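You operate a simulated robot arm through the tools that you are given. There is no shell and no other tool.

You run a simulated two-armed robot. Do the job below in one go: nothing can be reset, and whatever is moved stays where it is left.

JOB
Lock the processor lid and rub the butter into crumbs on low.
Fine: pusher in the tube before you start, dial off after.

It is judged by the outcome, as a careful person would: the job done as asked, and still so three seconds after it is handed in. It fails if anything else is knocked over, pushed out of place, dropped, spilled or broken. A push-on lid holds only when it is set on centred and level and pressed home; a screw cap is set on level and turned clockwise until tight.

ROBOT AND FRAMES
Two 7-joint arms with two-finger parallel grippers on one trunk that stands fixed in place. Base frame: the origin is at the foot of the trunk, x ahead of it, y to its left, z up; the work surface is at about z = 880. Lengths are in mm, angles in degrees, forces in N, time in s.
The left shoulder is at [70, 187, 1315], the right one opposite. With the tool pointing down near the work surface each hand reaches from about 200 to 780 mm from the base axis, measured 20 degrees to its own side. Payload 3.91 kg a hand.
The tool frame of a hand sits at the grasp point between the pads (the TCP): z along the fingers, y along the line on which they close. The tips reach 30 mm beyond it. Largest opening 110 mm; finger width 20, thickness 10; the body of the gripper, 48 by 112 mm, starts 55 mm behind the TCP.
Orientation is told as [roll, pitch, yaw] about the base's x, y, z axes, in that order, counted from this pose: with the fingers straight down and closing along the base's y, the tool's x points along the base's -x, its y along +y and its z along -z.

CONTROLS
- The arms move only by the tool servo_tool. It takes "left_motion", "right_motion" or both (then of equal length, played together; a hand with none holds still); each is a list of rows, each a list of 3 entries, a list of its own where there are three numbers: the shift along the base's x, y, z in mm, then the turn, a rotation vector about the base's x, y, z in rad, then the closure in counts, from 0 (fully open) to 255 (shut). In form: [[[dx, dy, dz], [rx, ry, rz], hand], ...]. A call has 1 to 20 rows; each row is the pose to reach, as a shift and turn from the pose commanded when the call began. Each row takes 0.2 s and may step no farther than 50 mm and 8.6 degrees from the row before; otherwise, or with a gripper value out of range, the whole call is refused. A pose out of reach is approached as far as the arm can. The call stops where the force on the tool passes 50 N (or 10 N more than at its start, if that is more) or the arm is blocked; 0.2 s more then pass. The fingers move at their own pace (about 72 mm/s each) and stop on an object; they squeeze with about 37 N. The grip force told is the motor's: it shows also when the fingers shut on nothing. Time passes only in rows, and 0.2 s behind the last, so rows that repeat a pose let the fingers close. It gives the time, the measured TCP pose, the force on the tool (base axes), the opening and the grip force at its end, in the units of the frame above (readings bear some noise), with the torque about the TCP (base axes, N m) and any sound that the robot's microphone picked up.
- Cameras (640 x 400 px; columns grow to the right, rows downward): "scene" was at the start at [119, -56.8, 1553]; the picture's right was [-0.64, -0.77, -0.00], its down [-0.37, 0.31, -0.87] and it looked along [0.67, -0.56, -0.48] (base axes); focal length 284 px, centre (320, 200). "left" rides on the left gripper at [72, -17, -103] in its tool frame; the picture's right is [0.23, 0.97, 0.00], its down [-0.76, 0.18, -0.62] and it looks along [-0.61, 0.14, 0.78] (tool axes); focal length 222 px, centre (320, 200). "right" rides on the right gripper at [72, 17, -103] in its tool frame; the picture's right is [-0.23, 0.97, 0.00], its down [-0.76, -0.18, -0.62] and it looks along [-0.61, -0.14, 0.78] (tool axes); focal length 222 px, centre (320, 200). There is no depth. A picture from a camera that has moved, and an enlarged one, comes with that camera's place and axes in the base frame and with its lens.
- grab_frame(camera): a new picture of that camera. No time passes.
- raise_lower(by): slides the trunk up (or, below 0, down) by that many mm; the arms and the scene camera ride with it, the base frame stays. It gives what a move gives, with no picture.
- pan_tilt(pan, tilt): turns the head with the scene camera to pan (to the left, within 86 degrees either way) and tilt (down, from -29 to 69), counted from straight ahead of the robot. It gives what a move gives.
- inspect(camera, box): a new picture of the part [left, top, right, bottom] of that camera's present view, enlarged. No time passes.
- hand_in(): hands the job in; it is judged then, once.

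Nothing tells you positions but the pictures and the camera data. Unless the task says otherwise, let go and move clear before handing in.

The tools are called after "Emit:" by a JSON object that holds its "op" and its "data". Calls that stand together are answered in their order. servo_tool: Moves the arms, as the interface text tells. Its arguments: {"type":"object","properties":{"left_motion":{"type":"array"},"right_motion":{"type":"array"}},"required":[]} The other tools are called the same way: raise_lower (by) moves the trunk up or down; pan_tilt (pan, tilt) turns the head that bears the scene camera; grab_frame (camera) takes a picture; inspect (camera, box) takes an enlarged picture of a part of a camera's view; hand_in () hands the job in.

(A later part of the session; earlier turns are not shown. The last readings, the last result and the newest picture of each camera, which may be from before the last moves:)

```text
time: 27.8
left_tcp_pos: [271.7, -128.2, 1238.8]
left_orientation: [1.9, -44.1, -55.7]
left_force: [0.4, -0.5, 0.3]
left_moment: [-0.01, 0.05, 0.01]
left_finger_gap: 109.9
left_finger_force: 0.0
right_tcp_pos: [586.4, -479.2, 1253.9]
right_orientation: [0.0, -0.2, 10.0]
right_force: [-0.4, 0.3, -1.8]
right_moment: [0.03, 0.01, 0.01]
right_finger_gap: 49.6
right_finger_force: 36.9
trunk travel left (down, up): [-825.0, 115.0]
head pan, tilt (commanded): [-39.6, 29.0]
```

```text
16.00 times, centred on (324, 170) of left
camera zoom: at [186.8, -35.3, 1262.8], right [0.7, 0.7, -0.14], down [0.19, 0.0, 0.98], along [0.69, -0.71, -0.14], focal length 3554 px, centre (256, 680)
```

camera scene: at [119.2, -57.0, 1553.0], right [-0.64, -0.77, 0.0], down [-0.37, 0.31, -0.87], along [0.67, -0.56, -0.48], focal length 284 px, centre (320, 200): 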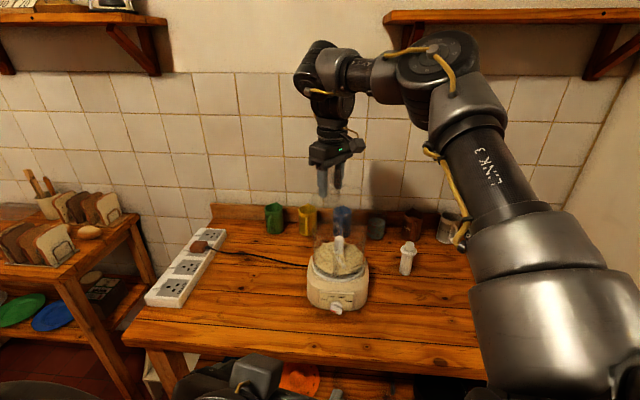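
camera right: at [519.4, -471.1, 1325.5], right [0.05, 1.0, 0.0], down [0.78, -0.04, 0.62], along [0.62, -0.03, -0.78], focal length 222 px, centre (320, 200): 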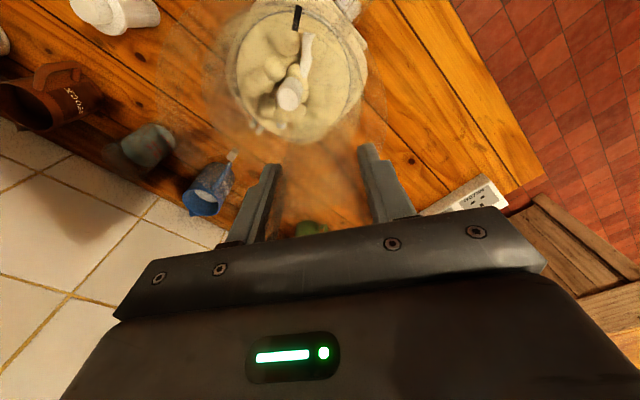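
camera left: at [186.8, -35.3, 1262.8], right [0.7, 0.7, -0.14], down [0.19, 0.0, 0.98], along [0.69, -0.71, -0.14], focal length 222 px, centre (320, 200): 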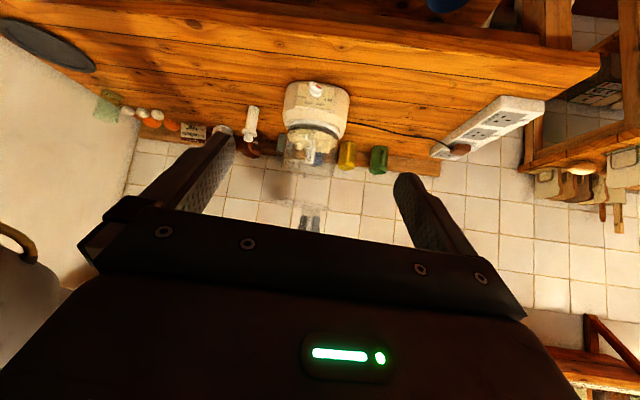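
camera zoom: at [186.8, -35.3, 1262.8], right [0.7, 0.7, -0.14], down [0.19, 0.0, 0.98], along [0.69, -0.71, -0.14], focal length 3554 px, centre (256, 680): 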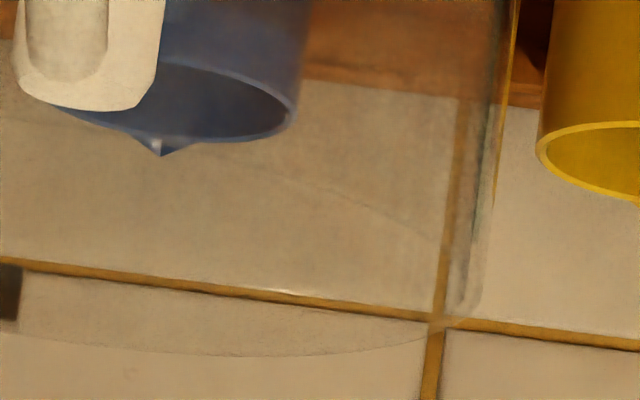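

Emit:
{"op": "inspect", "data": {"camera": "left", "box": [264, 190, 284, 210]}}

Emit:
{"op": "inspect", "data": {"camera": "left", "box": [272, 155, 292, 175]}}

```text
16.00 times, centred on (274, 200) of left
camera zoom: at [186.8, -35.3, 1262.8], right [0.7, 0.7, -0.14], down [0.19, 0.0, 0.98], along [0.69, -0.71, -0.14], focal length 3554 px, centre (1056, 200)
```

zoom: 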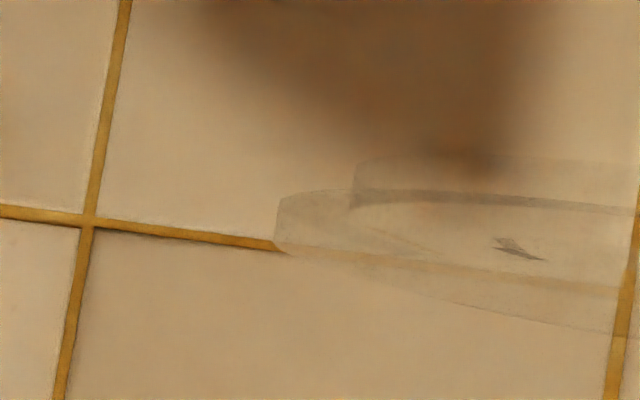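

```text
16.00 times, centred on (282, 165) of left
camera zoom: at [186.8, -35.3, 1262.8], right [0.7, 0.7, -0.14], down [0.19, 0.0, 0.98], along [0.69, -0.71, -0.14], focal length 3554 px, centre (928, 760)
```

zoom: 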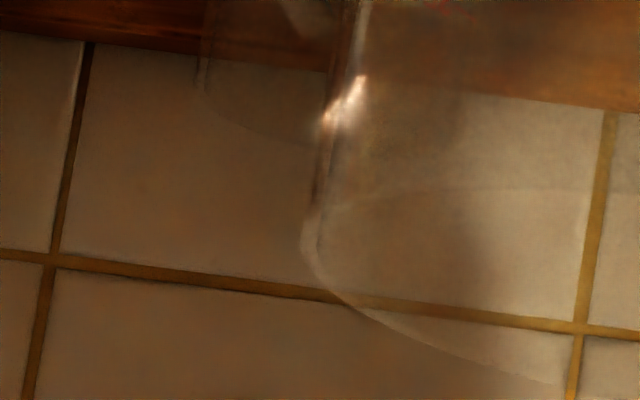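

From the side the lid is now level to within half a degree, and its 8 mm plug and 8 mm plate are visible. I'll bring it back down to about 10 mm above the rim and re-check.

Emit:
{"op": "servo_tool", "data": {"right_motion": [[[0, 0, -25], [0, 0, 0], 255], [[0, 0, -50], [0, 0, 0], 255], [[0, 0, -70], [0, 0, 0], 255], [[0, 0, -82], [0, 0, 0], 255], [[0, 0, -82], [0, 0, 0], 255]]}}

Emit:
{"op": "inspect", "data": {"camera": "left", "box": [264, 160, 344, 210]}}

Emit:
{"op": "inspect", "data": {"camera": "scene", "box": [300, 195, 380, 255]}}

```text
time: 29.0
left_tcp_pos: [272.9, -127.1, 1238.8]
left_orientation: [2.1, -43.9, -55.6]
left_force: [-0.1, 0.9, 0.2]
left_moment: [0.01, 0.02, 0.0]
left_finger_gap: 110.2
left_finger_force: 0.0
right_tcp_pos: [586.1, -480.2, 1173.6]
right_orientation: [0.0, -0.2, 10.0]
right_force: [0.1, -0.2, -1.3]
right_moment: [0.02, -0.01, 0.0]
right_finger_gap: 49.6
right_finger_force: 37.1
trunk travel left (down, up): [-825.0, 115.0]
head pan, tilt (commanded): [-39.6, 29.0]
```

```text
8.00 times, centred on (304, 185) of left
camera zoom: at [187.0, -35.4, 1263.0], right [0.7, 0.7, -0.14], down [0.19, 0.0, 0.98], along [0.69, -0.71, -0.14], focal length 1777 px, centre (448, 320)
```

zoom: 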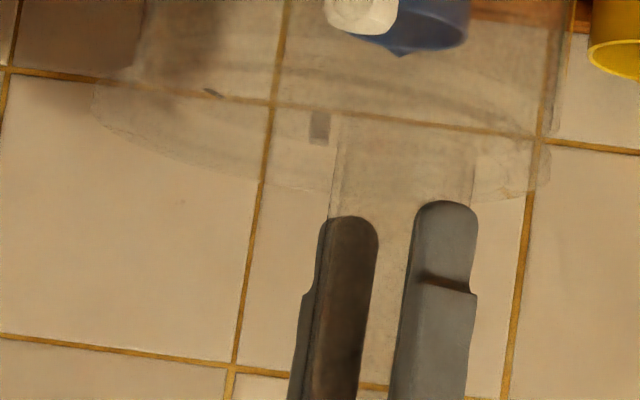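

```text
6.67 times, centred on (340, 225) of scene
camera zoom: at [119.3, -57.3, 1553.0], right [-0.64, -0.77, 0.0], down [-0.37, 0.31, -0.87], along [0.67, -0.56, -0.49], focal length 1894 px, centre (187, 33)
```

zoom: 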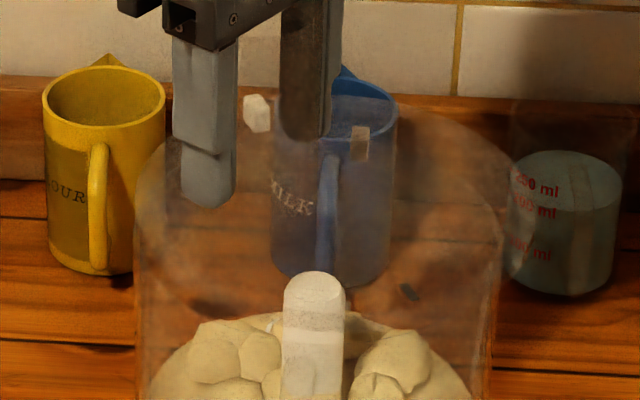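

The hand's command had been clipped, so the lid now sits about 7 mm short in x. Before correcting, I'll re-measure lid and rim with the hand camera at this pose.

Emit:
{"op": "inspect", "data": {"camera": "right", "box": [150, 40, 230, 140]}}

Emit:
{"op": "inspect", "data": {"camera": "right", "box": [350, 50, 420, 140]}}

Emit:
{"op": "inspect", "data": {"camera": "right", "box": [270, 0, 330, 40]}}

```text
4.00 times, centred on (190, 90) of right
camera zoom: at [511.5, -475.7, 1277.1], right [0.05, 1.0, 0.0], down [0.78, -0.04, 0.63], along [0.63, -0.03, -0.78], focal length 888 px, centre (840, 640)
```

zoom: 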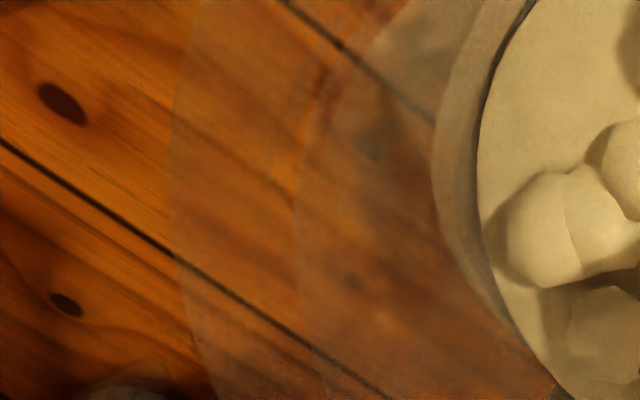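

```text
4.44 times, centred on (385, 95) of right
camera zoom: at [511.5, -475.7, 1277.1], right [0.05, 1.0, 0.0], down [0.78, -0.04, 0.63], along [0.63, -0.03, -0.78], focal length 987 px, centre (31, 667)
```

zoom: 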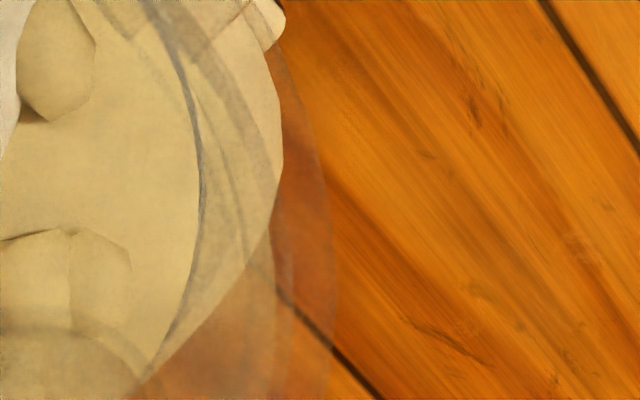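

```text
10.00 times, centred on (300, 20) of right
camera zoom: at [511.5, -475.7, 1277.1], right [0.05, 1.0, 0.0], down [0.78, -0.04, 0.63], along [0.63, -0.03, -0.78], focal length 2221 px, centre (520, 2000)
```

zoom: 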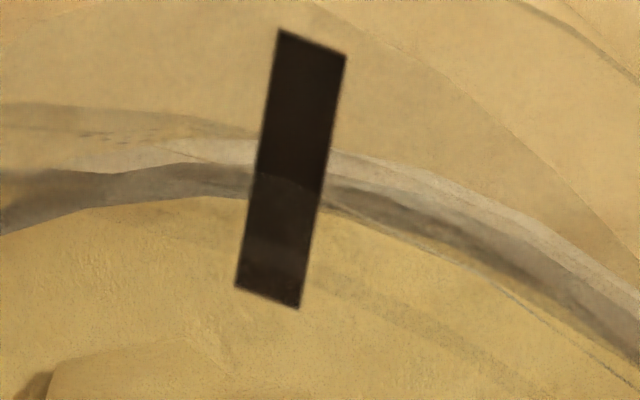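

The lid's -y edge rose about 3 mm after the first touch, so it had been drooping and is now level; the earlier touch was just the drooped edge meeting the rim. I'll move it about 7.5 mm in +x to be concentric and verify.

Emit:
{"op": "servo_tool", "data": {"right_motion": [[[4, 0.5, 0], [0, 0, 0], 255], [[7.5, 1, 0], [0, 0, 0], 255], [[7.5, 1, 0], [0, 0, 0], 255]]}}

Emit:
{"op": "inspect", "data": {"camera": "scene", "box": [308, 212, 328, 240]}}

Emit:
{"op": "inspect", "data": {"camera": "scene", "box": [352, 212, 372, 240]}}

Emit:
{"op": "inspect", "data": {"camera": "left", "box": [264, 160, 344, 210]}}

```text
time: 29.8
left_tcp_pos: [272.0, -125.9, 1238.1]
left_orientation: [2.0, -43.9, -55.7]
left_force: [-0.6, 0.3, 0.0]
left_moment: [0.03, -0.02, 0.05]
left_finger_gap: 110.0
left_finger_force: 0.0
right_tcp_pos: [592.3, -479.0, 1174.4]
right_orientation: [0.0, -0.2, 10.2]
right_force: [0.3, 0.0, -1.8]
right_moment: [0.04, 0.02, 0.01]
right_finger_gap: 49.8
right_finger_force: 36.6
trunk travel left (down, up): [-825.0, 115.0]
head pan, tilt (commanded): [-39.6, 29.0]
```

```text
14.29 times, centred on (318, 226) of scene
camera zoom: at [118.9, -57.0, 1553.0], right [-0.64, -0.77, 0.0], down [-0.37, 0.31, -0.87], along [0.67, -0.56, -0.48], focal length 4059 px, centre (349, -171)
```

zoom: 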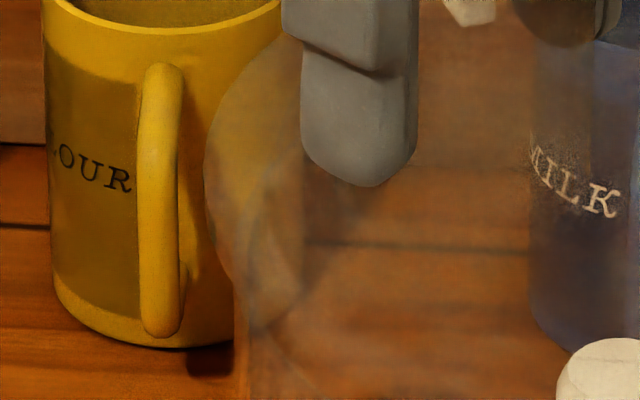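

```text
14.29 times, centred on (362, 226) of scene
camera zoom: at [118.9, -57.0, 1553.0], right [-0.64, -0.77, 0.0], down [-0.37, 0.31, -0.87], along [0.67, -0.56, -0.48], focal length 4059 px, centre (-280, -171)
```

zoom: 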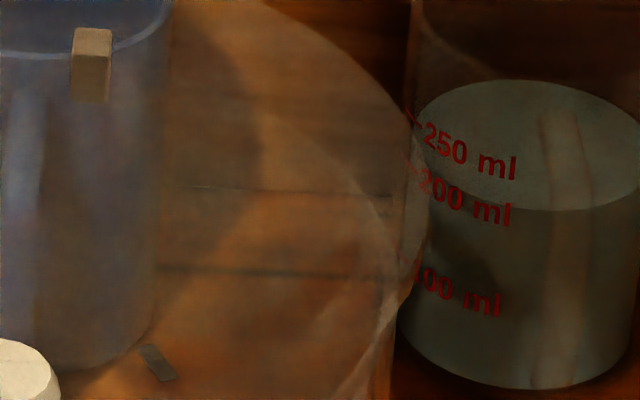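

```text
8.00 times, centred on (304, 185) of left
camera zoom: at [186.7, -35.2, 1263.0], right [0.7, 0.7, -0.14], down [0.19, 0.0, 0.98], along [0.69, -0.71, -0.14], focal length 1777 px, centre (448, 320)
```

zoom: 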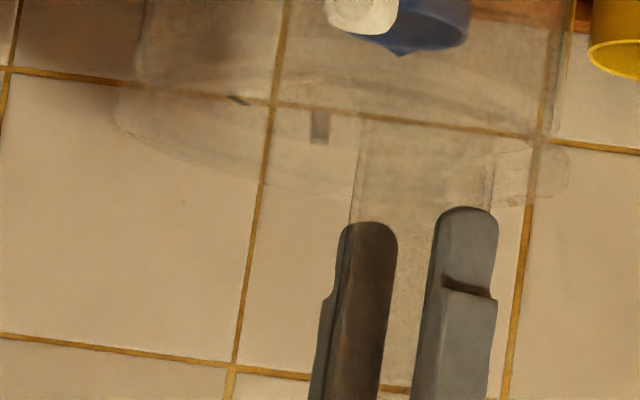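

Concentric within about a millimetre; the bowl itself seems to have turned slightly clockwise within its play, toward its own stop, which is the locking direction. I'll trim by 1 mm and lower again.

Emit:
{"op": "servo_tool", "data": {"right_motion": [[[-0.5, -1.2, -3], [0, 0, 0], 255], [[-0.5, -1.2, -6], [0, 0, 0], 255], [[-0.5, -1.2, -9], [0, 0, 0], 255], [[-0.5, -1.2, -11], [0, 0, 0], 255], [[-0.5, -1.2, -11], [0, 0, 0], 255]]}}

Emit:
{"op": "inspect", "data": {"camera": "left", "box": [264, 150, 344, 200]}}

Emit:
{"op": "inspect", "data": {"camera": "scene", "box": [300, 195, 380, 255]}}

```text
time: 31.0
left_tcp_pos: [270.4, -123.7, 1240.0]
left_orientation: [1.9, -44.1, -55.7]
left_force: [-0.5, -0.8, -0.3]
left_moment: [-0.01, 0.01, -0.02]
left_finger_gap: 110.0
left_finger_force: 0.1
right_tcp_pos: [592.1, -476.9, 1165.9]
right_orientation: [-0.2, -0.5, 10.1]
right_force: [2.9, -3.6, 25.8]
right_moment: [-1.86, -1.09, 0.11]
right_finger_gap: 50.2
right_finger_force: 37.1
trunk travel left (down, up): [-825.0, 115.0]
head pan, tilt (commanded): [-39.6, 29.0]
```

```text
8.00 times, centred on (304, 175) of left
camera zoom: at [184.2, -33.1, 1263.7], right [0.7, 0.7, -0.13], down [0.19, 0.0, 0.98], along [0.69, -0.71, -0.13], focal length 1777 px, centre (448, 400)
```

zoom: 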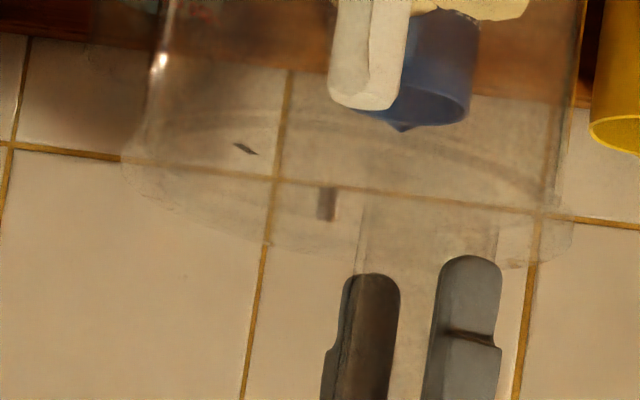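

```text
6.67 times, centred on (340, 225) of scene
camera zoom: at [115.8, -54.4, 1553.6], right [-0.64, -0.77, 0.0], down [-0.37, 0.31, -0.88], along [0.67, -0.56, -0.48], focal length 1894 px, centre (187, 33)
```

zoom: 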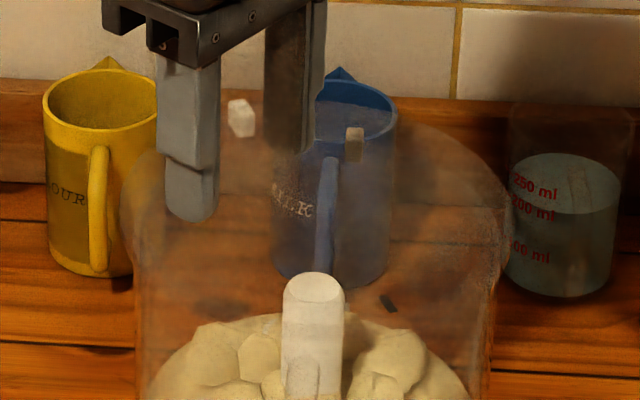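

Contact again at the same height (25 N), but the pressure centre is now closer to the middle. I'll zoom at the left and right ends of the joint to see whether the plug is inside the bowl.

Emit:
{"op": "inspect", "data": {"camera": "left", "box": [274, 160, 294, 180]}}

Emit:
{"op": "inspect", "data": {"camera": "left", "box": [318, 165, 338, 185]}}

Emit:
{"op": "inspect", "data": {"camera": "left", "box": [292, 158, 322, 188]}}

```text
16.00 times, centred on (284, 170) of left
camera zoom: at [184.2, -33.1, 1263.7], right [0.7, 0.7, -0.13], down [0.19, 0.0, 0.98], along [0.69, -0.71, -0.13], focal length 3554 px, centre (896, 680)
```

zoom: 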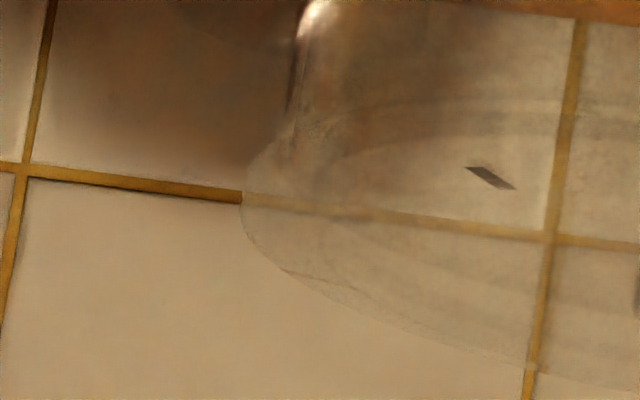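

```text
16.00 times, centred on (328, 175) of left
camera zoom: at [184.2, -33.1, 1263.7], right [0.7, 0.7, -0.13], down [0.19, 0.0, 0.98], along [0.69, -0.71, -0.13], focal length 3554 px, centre (192, 600)
```

zoom: 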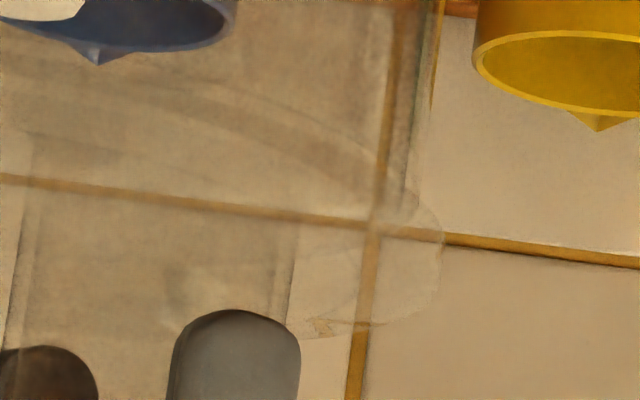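

```text
13.33 times, centred on (307, 173) of left
camera zoom: at [184.2, -33.1, 1263.7], right [0.7, 0.7, -0.13], down [0.19, 0.0, 0.98], along [0.69, -0.71, -0.13], focal length 2962 px, centre (493, 560)
```

zoom: 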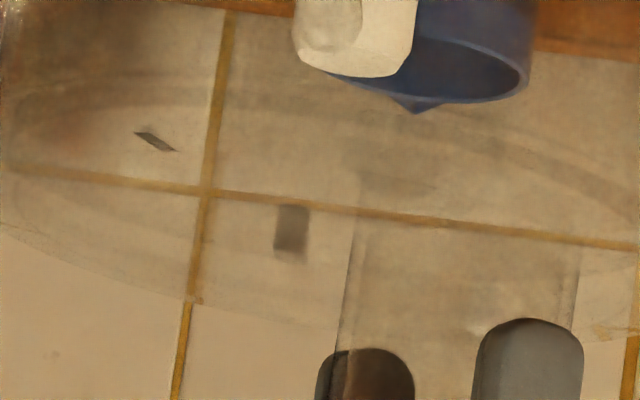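

The plug bottom seems to be resting on the rim, with contact toward (+x, -y). I'll ease the force and nudge the lid a little toward (-x, +y) to let the plug find the opening.

Emit:
{"op": "servo_tool", "data": {"right_motion": [[[0, 0, 1.5], [0, 0, 0], 255], [[-0.7, 0.7, 1.5], [0, 0, 0], 255], [[-1.5, 1.5, 1.5], [0, 0, 0], 255], [[-1.5, 1.5, 1.5], [0, 0, 0], 255]]}}

Emit:
{"op": "inspect", "data": {"camera": "right", "box": [240, 90, 330, 180]}}

Emit:
{"op": "inspect", "data": {"camera": "right", "box": [150, 20, 250, 130]}}

```text
time: 32.0
left_tcp_pos: [273.8, -125.8, 1238.6]
left_orientation: [1.8, -44.0, -55.8]
left_force: [0.8, -1.2, -0.4]
left_moment: [0.01, 0.02, 0.0]
left_finger_gap: 109.7
left_finger_force: 0.1
right_tcp_pos: [590.8, -476.7, 1160.9]
right_orientation: [0.1, 0.0, 10.1]
right_force: [-0.9, -0.1, -1.0]
right_moment: [0.03, 0.11, -0.02]
right_finger_gap: 49.6
right_finger_force: 36.8
trunk travel left (down, up): [-825.0, 115.0]
head pan, tilt (commanded): [-39.6, 29.0]
```

```text
4.44 times, centred on (285, 135) of right
camera zoom: at [516.9, -473.1, 1265.0], right [0.05, 1.0, 0.0], down [0.78, -0.04, 0.62], along [0.62, -0.03, -0.78], focal length 987 px, centre (476, 489)
```

zoom: 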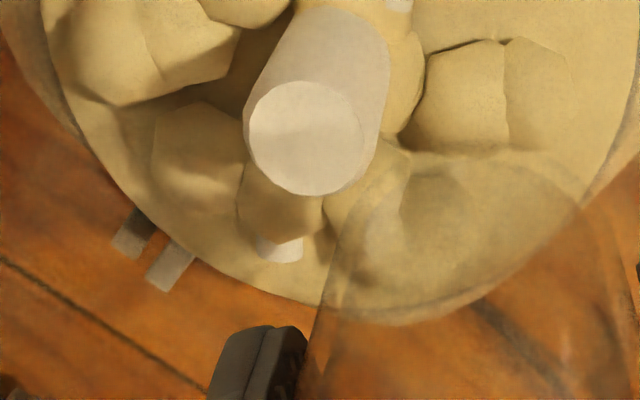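

```text
3.64 times, centred on (200, 75) of right
camera zoom: at [516.9, -473.1, 1265.0], right [0.05, 1.0, 0.0], down [0.78, -0.04, 0.62], along [0.62, -0.03, -0.78], focal length 808 px, centre (756, 654)
```

zoom: 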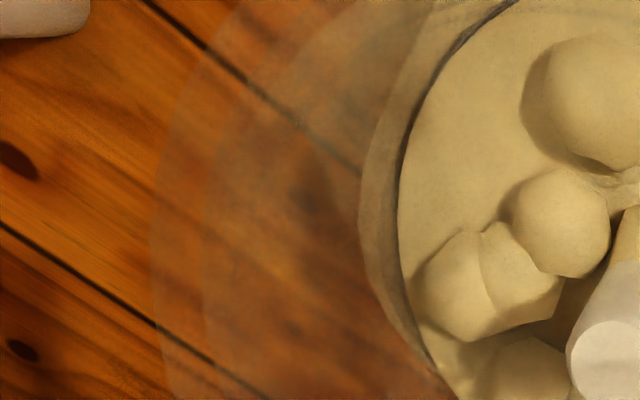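

The plug slipped into the bowl: the hand is lower (z 1161) with no contact force. Now I'll lower until the plate sits on the rim.

Emit:
{"op": "servo_tool", "data": {"right_motion": [[[0, 0, -1], [0, 0, 0], 255], [[0, 0, -2], [0, 0, 0], 255], [[0, 0, -3], [0, 0, 0], 255], [[0, 0, -3], [0, 0, 0], 255]]}}

Emit:
{"op": "inspect", "data": {"camera": "left", "box": [264, 150, 344, 200]}}

```text
time: 33.0
left_tcp_pos: [270.8, -125.5, 1239.2]
left_orientation: [1.9, -44.0, -55.8]
left_force: [0.4, 0.2, 0.7]
left_moment: [0.01, 0.03, 0.01]
left_finger_gap: 110.1
left_finger_force: 0.0
right_tcp_pos: [591.5, -478.0, 1161.6]
right_orientation: [0.0, -0.3, 10.1]
right_force: [-5.4, 1.4, -0.4]
right_moment: [0.09, 0.32, -0.22]
right_finger_gap: 49.8
right_finger_force: 37.4
trunk travel left (down, up): [-825.0, 115.0]
head pan, tilt (commanded): [-39.6, 29.0]
```

```text
8.00 times, centred on (304, 175) of left
camera zoom: at [185.7, -34.7, 1263.2], right [0.7, 0.7, -0.13], down [0.19, 0.0, 0.98], along [0.69, -0.71, -0.14], focal length 1777 px, centre (448, 400)
```

zoom: 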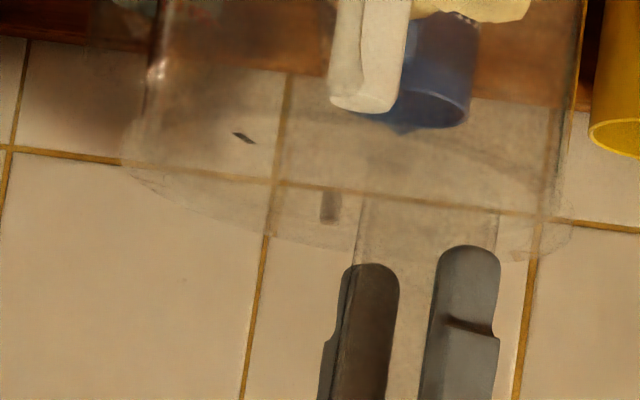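

Emit:
{"op": "servo_tool", "data": {"right_motion": [[[-0.7, 0, 0], [0, 0, 0], 255], [[-1.2, 0, -1], [0, 0, 0], 255], [[-1.2, 0, -2], [0, 0, 0], 255], [[-1.2, 0, -2], [0, 0, 0], 255]]}}

```text
time: 34.0
left_tcp_pos: [272.4, -124.8, 1239.0]
left_orientation: [1.8, -44.1, -55.6]
left_force: [0.4, 0.7, 0.8]
left_moment: [-0.01, 0.03, 0.01]
left_finger_gap: 109.8
left_finger_force: 0.1
right_tcp_pos: [590.1, -476.3, 1160.7]
right_orientation: [0.0, -0.5, 10.1]
right_force: [2.7, -0.7, 14.3]
right_moment: [-0.75, 1.08, 0.09]
right_finger_gap: 49.9
right_finger_force: 37.4
trunk travel left (down, up): [-825.0, 115.0]
head pan, tilt (commanded): [-39.6, 29.0]
```

The plate has met the rim at its -x side at the expected seated height. I'll press a little more so it beds down all round.

Emit:
{"op": "servo_tool", "data": {"right_motion": [[[0, 0, -1], [0, 0.004, 0], 255], [[0, 0, -2], [0, 0.008, 0], 255], [[0, 0, -2], [0, 0.008, 0], 255]]}}

Emit:
{"op": "inspect", "data": {"camera": "left", "box": [264, 150, 344, 200]}}

```text
time: 34.8
left_tcp_pos: [271.9, -123.6, 1238.9]
left_orientation: [1.8, -44.1, -55.6]
left_force: [-0.5, -0.3, -0.2]
left_moment: [0.03, 0.06, -0.02]
left_finger_gap: 110.0
left_finger_force: 0.1
right_tcp_pos: [590.8, -475.6, 1158.1]
right_orientation: [0.0, 0.0, 10.1]
right_force: [8.3, -2.2, 19.1]
right_moment: [-0.17, 0.14, 0.31]
right_finger_gap: 49.8
right_finger_force: 37.2
trunk travel left (down, up): [-825.0, 115.0]
head pan, tilt (commanded): [-39.6, 29.0]
```

```text
8.00 times, centred on (304, 175) of left
camera zoom: at [186.3, -33.4, 1263.3], right [0.7, 0.7, -0.14], down [0.19, 0.0, 0.98], along [0.69, -0.71, -0.14], focal length 1777 px, centre (448, 400)
```

zoom: 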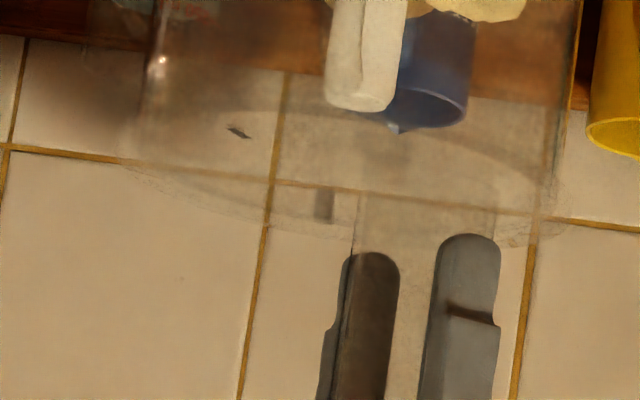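

The lid is seated: 19 N down with the pressure now well inside the rim, at the expected height. Next I'll start turning it clockwise about the bowl axis, keeping light downward pressure.

Emit:
{"op": "servo_tool", "data": {"right_motion": [[[1.9, -0.3, 0], [0, 0, -0.035], 255], [[3.4, -0.7, 0], [0, 0, -0.07], 255], [[4.9, -1.3, 0], [0, 0, -0.122], 255], [[6.3, -2.1, 0], [0, 0, -0.1745], 255], [[6.3, -2.1, 0], [0, 0, -0.1745], 255]]}}

Emit:
{"op": "inspect", "data": {"camera": "scene", "box": [300, 195, 380, 255]}}

Emit:
{"op": "inspect", "data": {"camera": "left", "box": [264, 150, 344, 200]}}

```text
time: 36.0
left_tcp_pos: [271.6, -126.0, 1238.6]
left_orientation: [1.9, -44.0, -55.7]
left_force: [-0.3, -0.4, 0.1]
left_moment: [0.0, 0.02, 0.02]
left_finger_gap: 109.8
left_finger_force: 0.0
right_tcp_pos: [595.6, -478.9, 1157.6]
right_orientation: [0.0, 0.2, 0.0]
right_force: [2.4, -5.2, 16.4]
right_moment: [-0.38, 0.23, 0.39]
right_finger_gap: 49.9
right_finger_force: 37.1
trunk travel left (down, up): [-825.0, 115.0]
head pan, tilt (commanded): [-39.6, 29.0]
```

```text
6.67 times, centred on (340, 225) of scene
camera zoom: at [117.3, -56.1, 1553.2], right [-0.64, -0.77, 0.0], down [-0.37, 0.31, -0.88], along [0.67, -0.56, -0.48], focal length 1894 px, centre (187, 33)
```

zoom: 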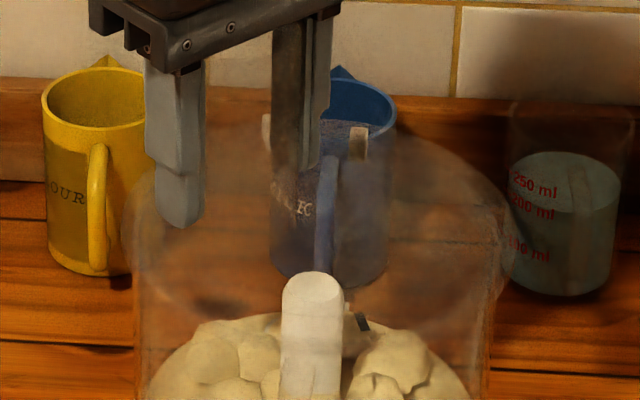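

```text
8.00 times, centred on (304, 175) of left
camera zoom: at [185.4, -34.5, 1263.3], right [0.7, 0.7, -0.13], down [0.19, 0.0, 0.98], along [0.69, -0.71, -0.14], focal length 1777 px, centre (448, 400)
```

zoom: 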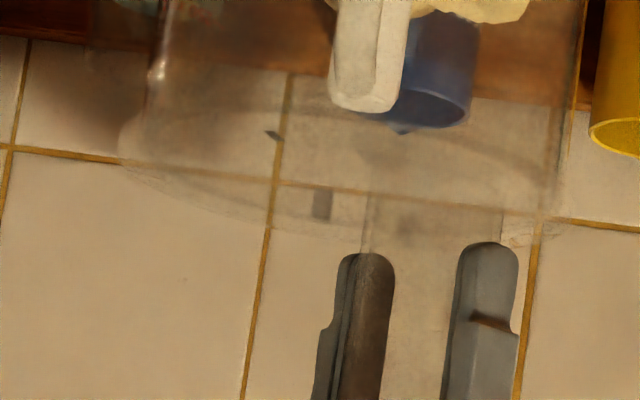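

Turning smoothly. Continuing another 10°, following the arc.

Emit:
{"op": "servo_tool", "data": {"right_motion": [[[1.3, -0.9, 0], [0, 0, -0.044], 255], [[2.6, -1.7, 0], [0, 0, -0.087], 255], [[3.8, -2.6, 0], [0, 0, -0.131], 255], [[5.0, -3.5, 0], [0, 0, -0.1745], 255], [[5.0, -3.5, 0], [0, 0, -0.1745], 255]]}}

Emit:
{"op": "inspect", "data": {"camera": "scene", "box": [320, 200, 370, 250]}}

Emit:
{"op": "inspect", "data": {"camera": "left", "box": [264, 150, 344, 200]}}

```text
time: 37.2
left_tcp_pos: [271.4, -125.1, 1239.6]
left_orientation: [1.8, -44.1, -55.7]
left_force: [0.5, -0.5, 0.0]
left_moment: [0.0, -0.02, 0.01]
left_finger_gap: 110.0
left_finger_force: 0.1
right_tcp_pos: [601.5, -481.3, 1157.3]
right_orientation: [0.0, 0.2, -10.0]
right_force: [0.6, 2.5, 7.6]
right_moment: [-0.07, -0.35, 0.14]
right_finger_gap: 49.7
right_finger_force: 36.5
trunk travel left (down, up): [-825.0, 115.0]
head pan, tilt (commanded): [-39.6, 29.0]
```

```text
8.00 times, centred on (345, 225) of scene
camera zoom: at [117.9, -55.1, 1553.2], right [-0.64, -0.77, 0.0], down [-0.37, 0.31, -0.88], along [0.67, -0.56, -0.48], focal length 2273 px, centre (120, 0)
```

zoom: 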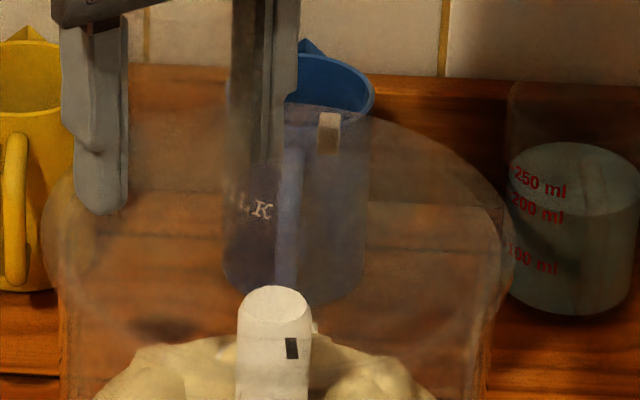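

```text
8.00 times, centred on (304, 175) of left
camera zoom: at [185.8, -33.6, 1263.2], right [0.7, 0.7, -0.14], down [0.19, 0.0, 0.98], along [0.69, -0.71, -0.14], focal length 1777 px, centre (448, 400)
```

zoom: 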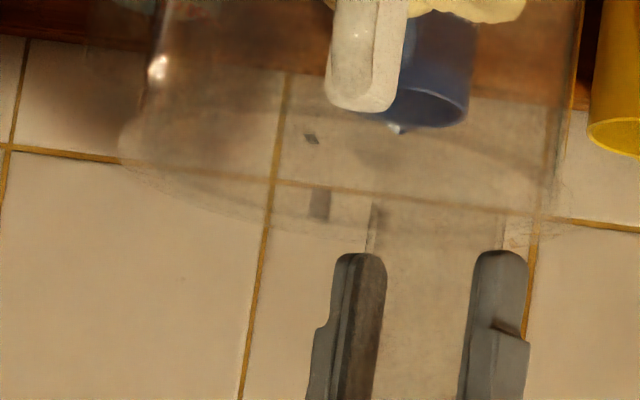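

Still moving freely, and the dark line is nearing the front. I'll turn on in smaller steps, watching torque and sound.

Emit:
{"op": "servo_tool", "data": {"right_motion": [[[1.2, -0.9, -0.5], [0, 0, -0.044], 255], [[2.3, -1.8, -0.5], [0, 0, -0.087], 255], [[2.3, -1.8, -0.5], [0, 0, -0.087], 255]]}}

Emit:
{"op": "inspect", "data": {"camera": "scene", "box": [320, 200, 370, 250]}}

Emit:
{"op": "inspect", "data": {"camera": "left", "box": [284, 150, 334, 190]}}

```text
time: 38.0
left_tcp_pos: [271.2, -125.1, 1238.6]
left_orientation: [1.9, -44.2, -55.8]
left_force: [-0.2, -0.7, -0.4]
left_moment: [-0.02, -0.03, 0.0]
left_finger_gap: 110.1
left_finger_force: 0.1
right_tcp_pos: [603.3, -484.9, 1158.1]
right_orientation: [0.0, 0.0, -15.1]
right_force: [2.0, -2.8, 19.0]
right_moment: [-0.2, 1.03, 0.14]
right_finger_gap: 49.5
right_finger_force: 37.0
trunk travel left (down, up): [-825.0, 115.0]
head pan, tilt (commanded): [-39.6, 29.0]
```

```text
8.00 times, centred on (345, 225) of scene
camera zoom: at [117.1, -55.2, 1553.4], right [-0.64, -0.77, 0.0], down [-0.37, 0.31, -0.88], along [0.67, -0.56, -0.48], focal length 2273 px, centre (120, 0)
```

zoom: 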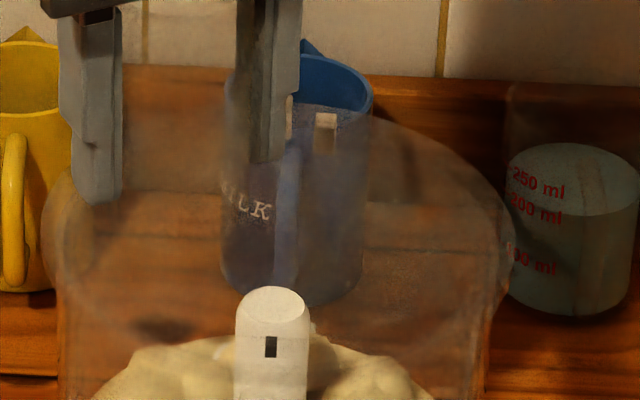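

```text
10.00 times, centred on (309, 170) of left
camera zoom: at [185.2, -33.8, 1263.5], right [0.7, 0.7, -0.14], down [0.19, 0.0, 0.98], along [0.69, -0.71, -0.14], focal length 2221 px, centre (430, 500)
```

zoom: 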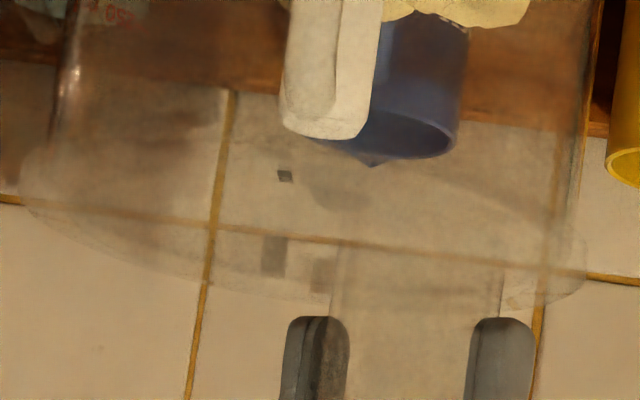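

The lid tab is now visible just beside the bowl's block, about 6° short of touching. I'll turn 3° more and check.

Emit:
{"op": "servo_tool", "data": {"right_motion": [[[0.6, -0.6, 0], [0, 0, -0.026], 255], [[1.3, -1.2, 0], [0, 0, -0.052], 255], [[1.3, -1.2, 0], [0, 0, -0.052], 255]]}}

Emit:
{"op": "inspect", "data": {"camera": "left", "box": [294, 160, 324, 185]}}

Emit:
{"op": "inspect", "data": {"camera": "scene", "box": [330, 200, 360, 230]}}

```text
time: 38.8
left_tcp_pos: [270.8, -124.2, 1239.1]
left_orientation: [2.0, -44.0, -55.6]
left_force: [0.5, 0.0, -0.1]
left_moment: [0.0, 0.01, -0.01]
left_finger_gap: 110.2
left_finger_force: 0.1
right_tcp_pos: [604.6, -485.0, 1157.3]
right_orientation: [0.1, 0.1, -17.9]
right_force: [3.2, -4.7, 18.6]
right_moment: [-0.52, 0.2, 0.18]
right_finger_gap: 49.8
right_finger_force: 37.1
trunk travel left (down, up): [-825.0, 115.0]
head pan, tilt (commanded): [-39.6, 29.0]
```

```text
16.00 times, centred on (309, 172) of left
camera zoom: at [185.2, -33.9, 1263.3], right [0.7, 0.7, -0.13], down [0.19, 0.0, 0.98], along [0.69, -0.71, -0.14], focal length 3554 px, centre (496, 640)
```

zoom: 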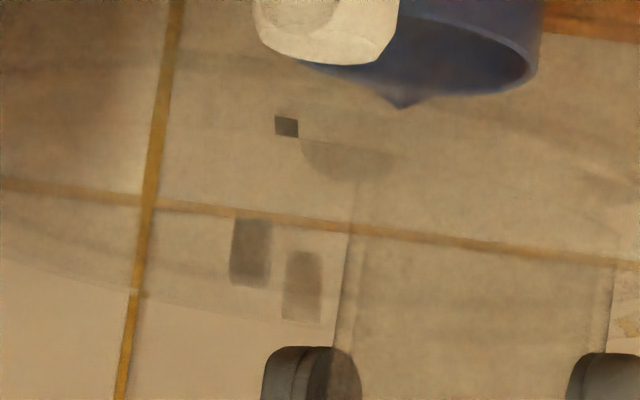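

```text
13.33 times, centred on (345, 215) of scene
camera zoom: at [117.1, -55.5, 1553.3], right [-0.64, -0.77, 0.0], down [-0.37, 0.31, -0.88], along [0.67, -0.56, -0.48], focal length 3789 px, centre (-13, 0)
```

zoom: 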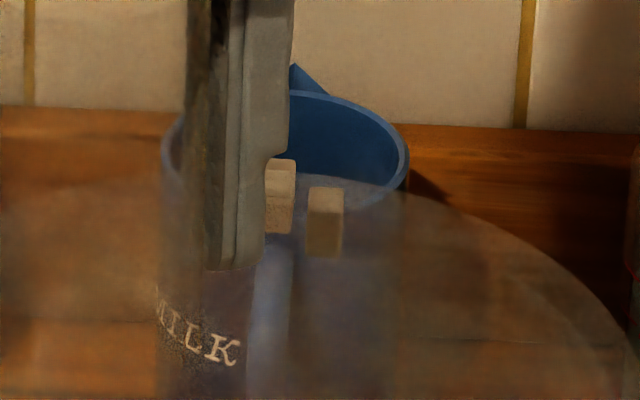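

Tab and block are now about 3 mm apart. Turning on until it meets the stop.

Emit:
{"op": "servo_tool", "data": {"right_motion": [[[0.6, -0.6, 0], [0, 0, -0.026], 255], [[1.2, -1.3, 0], [0, 0, -0.052], 255], [[1.2, -1.3, 0], [0, 0, -0.052], 255]]}}

Emit:
{"op": "inspect", "data": {"camera": "left", "box": [294, 160, 324, 185]}}

Emit:
{"op": "inspect", "data": {"camera": "scene", "box": [330, 200, 360, 230]}}

```text
time: 39.6
left_tcp_pos: [272.8, -125.5, 1239.6]
left_orientation: [1.9, -44.2, -55.6]
left_force: [0.4, -0.5, -0.2]
left_moment: [-0.02, 0.02, 0.0]
left_finger_gap: 110.0
left_finger_force: 0.0
right_tcp_pos: [605.9, -488.2, 1157.7]
right_orientation: [0.1, 0.1, -20.9]
right_force: [6.6, -6.0, 22.9]
right_moment: [-0.54, 0.34, 0.25]
right_finger_gap: 49.7
right_finger_force: 37.3
trunk travel left (down, up): [-825.0, 115.0]
head pan, tilt (commanded): [-39.6, 29.0]
```

```text
16.00 times, centred on (309, 172) of left
camera zoom: at [185.4, -34.1, 1263.4], right [0.7, 0.7, -0.13], down [0.19, 0.0, 0.98], along [0.69, -0.71, -0.14], focal length 3554 px, centre (496, 640)
```

zoom: 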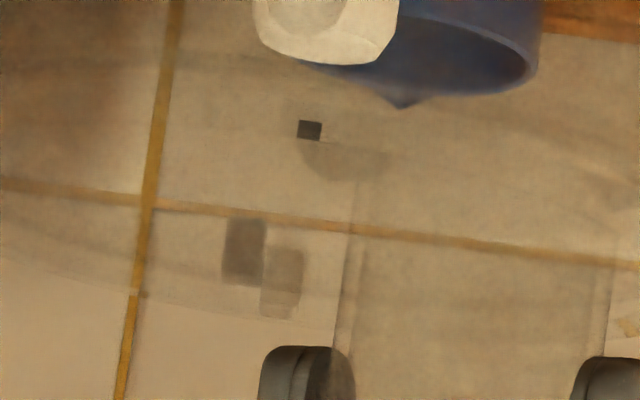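

```text
13.33 times, centred on (345, 215) of scene
camera zoom: at [117.3, -55.6, 1553.3], right [-0.64, -0.77, 0.0], down [-0.37, 0.31, -0.88], along [0.67, -0.56, -0.48], focal length 3789 px, centre (-13, 0)
```

zoom: 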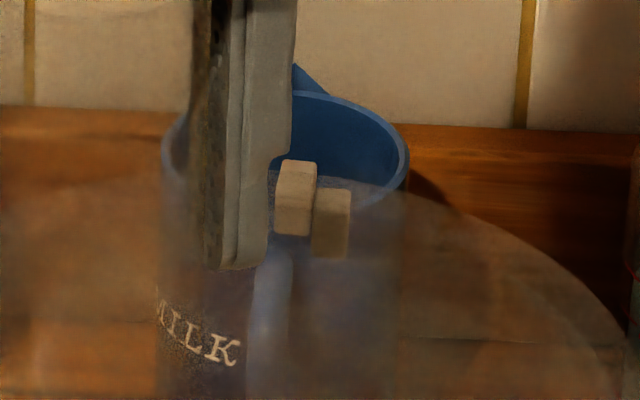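

Tab and block now touch. I'll turn slightly more to confirm it's firmly against the stop.

Emit:
{"op": "servo_tool", "data": {"right_motion": [[[0.4, -0.5, 0], [0, 0, -0.02], 255], [[0.8, -0.9, 0], [0, 0, -0.04], 255], [[0.8, -0.9, 0], [0, 0, -0.04], 255]]}}

Emit:
{"op": "inspect", "data": {"camera": "left", "box": [294, 160, 324, 185]}}

Emit:
{"op": "inspect", "data": {"camera": "scene", "box": [330, 200, 360, 230]}}

Emit:
{"op": "inspect", "data": {"camera": "right", "box": [200, 0, 420, 200]}}

```text
time: 40.4
left_tcp_pos: [269.9, -124.6, 1238.8]
left_orientation: [1.9, -44.2, -55.6]
left_force: [-0.2, 0.5, -0.5]
left_moment: [-0.02, 0.0, -0.03]
left_finger_gap: 110.0
left_finger_force: 0.0
right_tcp_pos: [606.0, -487.0, 1158.0]
right_orientation: [0.2, 0.2, -23.1]
right_force: [0.5, -1.5, 15.7]
right_moment: [-0.17, -0.08, 1.35]
right_finger_gap: 50.4
right_finger_force: 37.1
trunk travel left (down, up): [-825.0, 115.0]
head pan, tilt (commanded): [-39.6, 29.0]
```

```text
16.00 times, centred on (309, 172) of left
camera zoom: at [184.9, -33.9, 1263.3], right [0.7, 0.7, -0.13], down [0.19, 0.0, 0.98], along [0.69, -0.71, -0.14], focal length 3554 px, centre (496, 640)
```

zoom: 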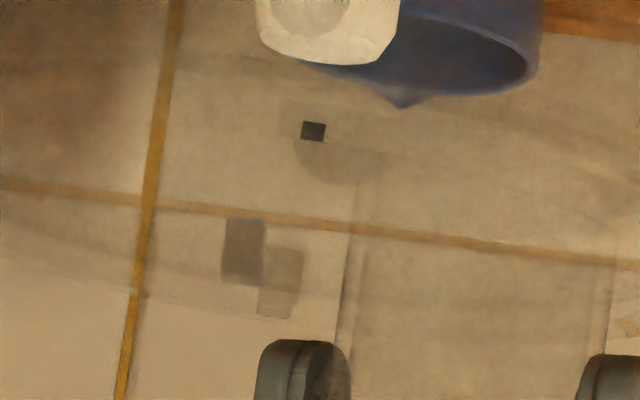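

```text
13.33 times, centred on (345, 215) of scene
camera zoom: at [116.7, -55.4, 1553.2], right [-0.64, -0.77, 0.0], down [-0.37, 0.31, -0.88], along [0.67, -0.56, -0.48], focal length 3789 px, centre (-13, 0)
```

zoom: 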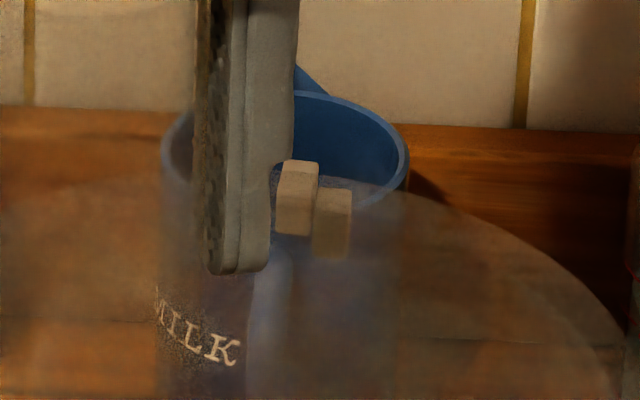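

```text
2.00 times, centred on (310, 100) of right
camera zoom: at [546.5, -442.8, 1260.9], right [0.59, 0.81, 0.0], down [0.63, -0.46, 0.62], along [0.5, -0.37, -0.78], focal length 444 px, centre (340, 400)
```

zoom: 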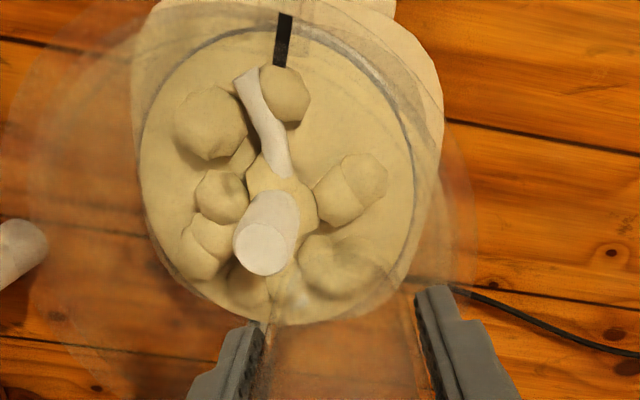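

Torque rose to 1.35 N·m: the lid is hard against the stop. I'll unwind the strain, ease off the pressure, and pull up gently to test that it's held.

Emit:
{"op": "servo_tool", "data": {"right_motion": [[[0, 0, 0.5], [0, 0, 0.015], 255], [[0, 0, 1.5], [0, 0, 0.025], 255], [[0, 0, 2.5], [0, 0, 0.025], 255], [[0, 0, 2.5], [0, 0, 0.025], 255]]}}

```text
time: 41.4
left_tcp_pos: [272.6, -126.1, 1237.5]
left_orientation: [1.8, -44.0, -55.6]
left_force: [-0.8, -0.3, -0.7]
left_moment: [-0.03, 0.0, 0.0]
left_finger_gap: 110.5
left_finger_force: 0.0
right_tcp_pos: [606.0, -488.5, 1157.4]
right_orientation: [0.1, 0.3, -21.5]
right_force: [-7.2, 7.4, -9.4]
right_moment: [0.65, 0.24, 0.62]
right_finger_gap: 49.7
right_finger_force: 37.1
trunk travel left (down, up): [-825.0, 115.0]
head pan, tilt (commanded): [-39.6, 29.0]
```

Pulling up now meets 9 N of resistance with no lift, so the lid is held down: locked. I'll neutralise the load and release the tube.

Emit:
{"op": "servo_tool", "data": {"right_motion": [[[0.7, -0.7, -1], [0, 0, 0.012], 255], [[0.7, -0.7, -1.2], [0, 0, 0.012], 255], [[0.7, -0.7, -1.2], [0, 0, 0.012], 200], [[0.7, -0.7, -1.2], [0, 0, 0.012], 120], [[0.7, -0.7, -1.2], [0, 0, 0.012], 60], [[0.7, -0.7, -1.2], [0, 0, 0.012], 0], [[0.7, -0.7, -1.2], [0, 0, 0.012], 0], [[0.7, -0.7, -1.2], [0, 0, 0.012], 0]]}}

Emit:
{"op": "inspect", "data": {"camera": "left", "box": [264, 150, 344, 200]}}

Emit:
{"op": "inspect", "data": {"camera": "right", "box": [200, 0, 440, 220]}}

```text
time: 43.2
left_tcp_pos: [272.7, -126.1, 1238.4]
left_orientation: [1.8, -44.0, -55.6]
left_force: [-0.1, 0.7, 0.4]
left_moment: [0.04, -0.04, 0.01]
left_finger_gap: 109.9
left_finger_force: 0.1
right_tcp_pos: [609.7, -489.2, 1157.3]
right_orientation: [0.1, 0.2, -21.0]
right_force: [1.0, 1.0, 0.3]
right_moment: [0.03, -0.02, 0.0]
right_finger_gap: 110.0
right_finger_force: 0.0
trunk travel left (down, up): [-825.0, 115.0]
head pan, tilt (commanded): [-39.6, 29.0]
```

```text
8.00 times, centred on (304, 175) of left
camera zoom: at [187.1, -34.9, 1263.0], right [0.7, 0.7, -0.14], down [0.19, 0.0, 0.98], along [0.69, -0.71, -0.14], focal length 1777 px, centre (448, 400)
```

zoom: 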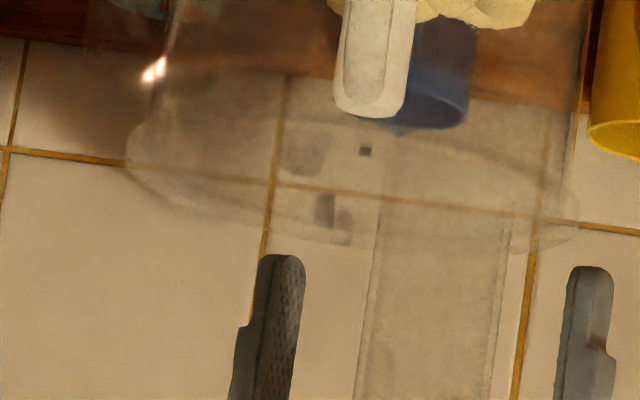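

```text
1.82 times, centred on (320, 110) of right
camera zoom: at [548.1, -447.1, 1261.5], right [0.56, 0.83, 0.0], down [0.65, -0.44, 0.62], along [0.51, -0.35, -0.78], focal length 404 px, centre (320, 364)
```

zoom: 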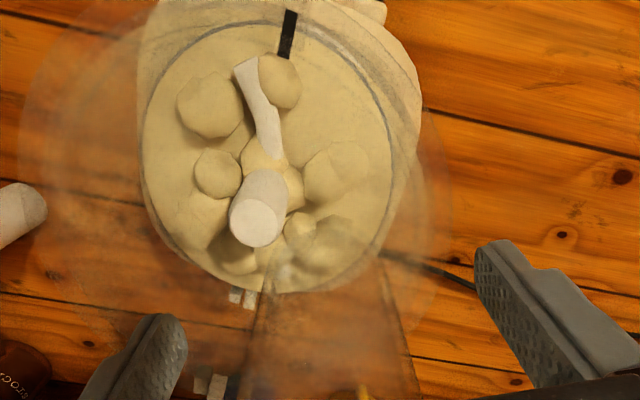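

Released cleanly; the lid stays on with its tab against the block. The arm is near its upper reach here, so I'll raise the trunk to lift the open fingers straight up off the tube.

Emit:
{"op": "raise_lower", "data": {"by": 100}}

Emit:
{"op": "grab_frame", "data": {"camera": "scene"}}

Emit:
{"op": "grab_frame", "data": {"camera": "right"}}

```text
time: 44.5
left_tcp_pos: [273.8, -125.8, 1337.8]
left_orientation: [1.9, -44.0, -55.7]
left_force: [0.3, 0.5, 0.4]
left_moment: [0.05, 0.01, -0.02]
left_finger_gap: 110.1
left_finger_force: 0.1
right_tcp_pos: [607.6, -490.1, 1256.5]
right_orientation: [0.1, 0.2, -21.1]
right_force: [-0.2, -0.3, -0.2]
right_moment: [0.01, -0.01, 0.02]
right_finger_gap: 110.0
right_finger_force: 0.2
trunk travel left (down, up): [-925.0, 15.0]
head pan, tilt (commanded): [-39.6, 29.0]
```

```text
taken
camera scene: at [119.2, -56.9, 1653.0], right [-0.64, -0.77, 0.0], down [-0.37, 0.31, -0.87], along [0.67, -0.56, -0.48], focal length 284 px, centre (320, 200)
```

scene: 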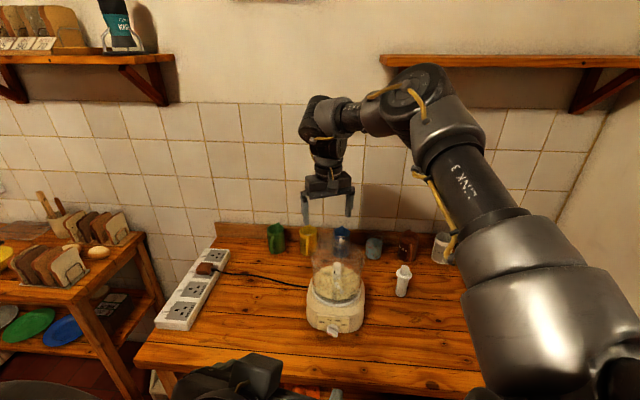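

```text
taken
camera right: at [547.9, -447.3, 1361.4], right [0.56, 0.83, 0.0], down [0.65, -0.44, 0.62], along [0.51, -0.35, -0.78], focal length 222 px, centre (320, 200)
```

right: 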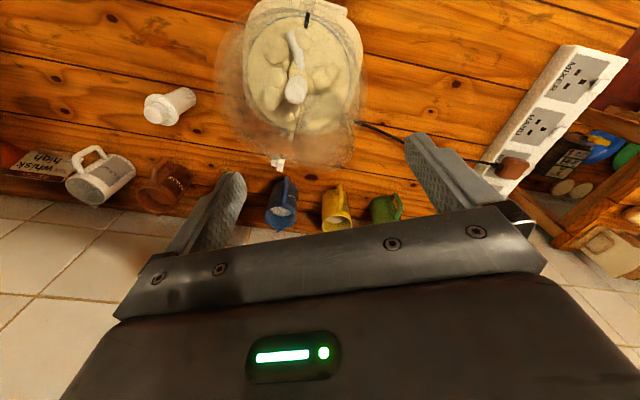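

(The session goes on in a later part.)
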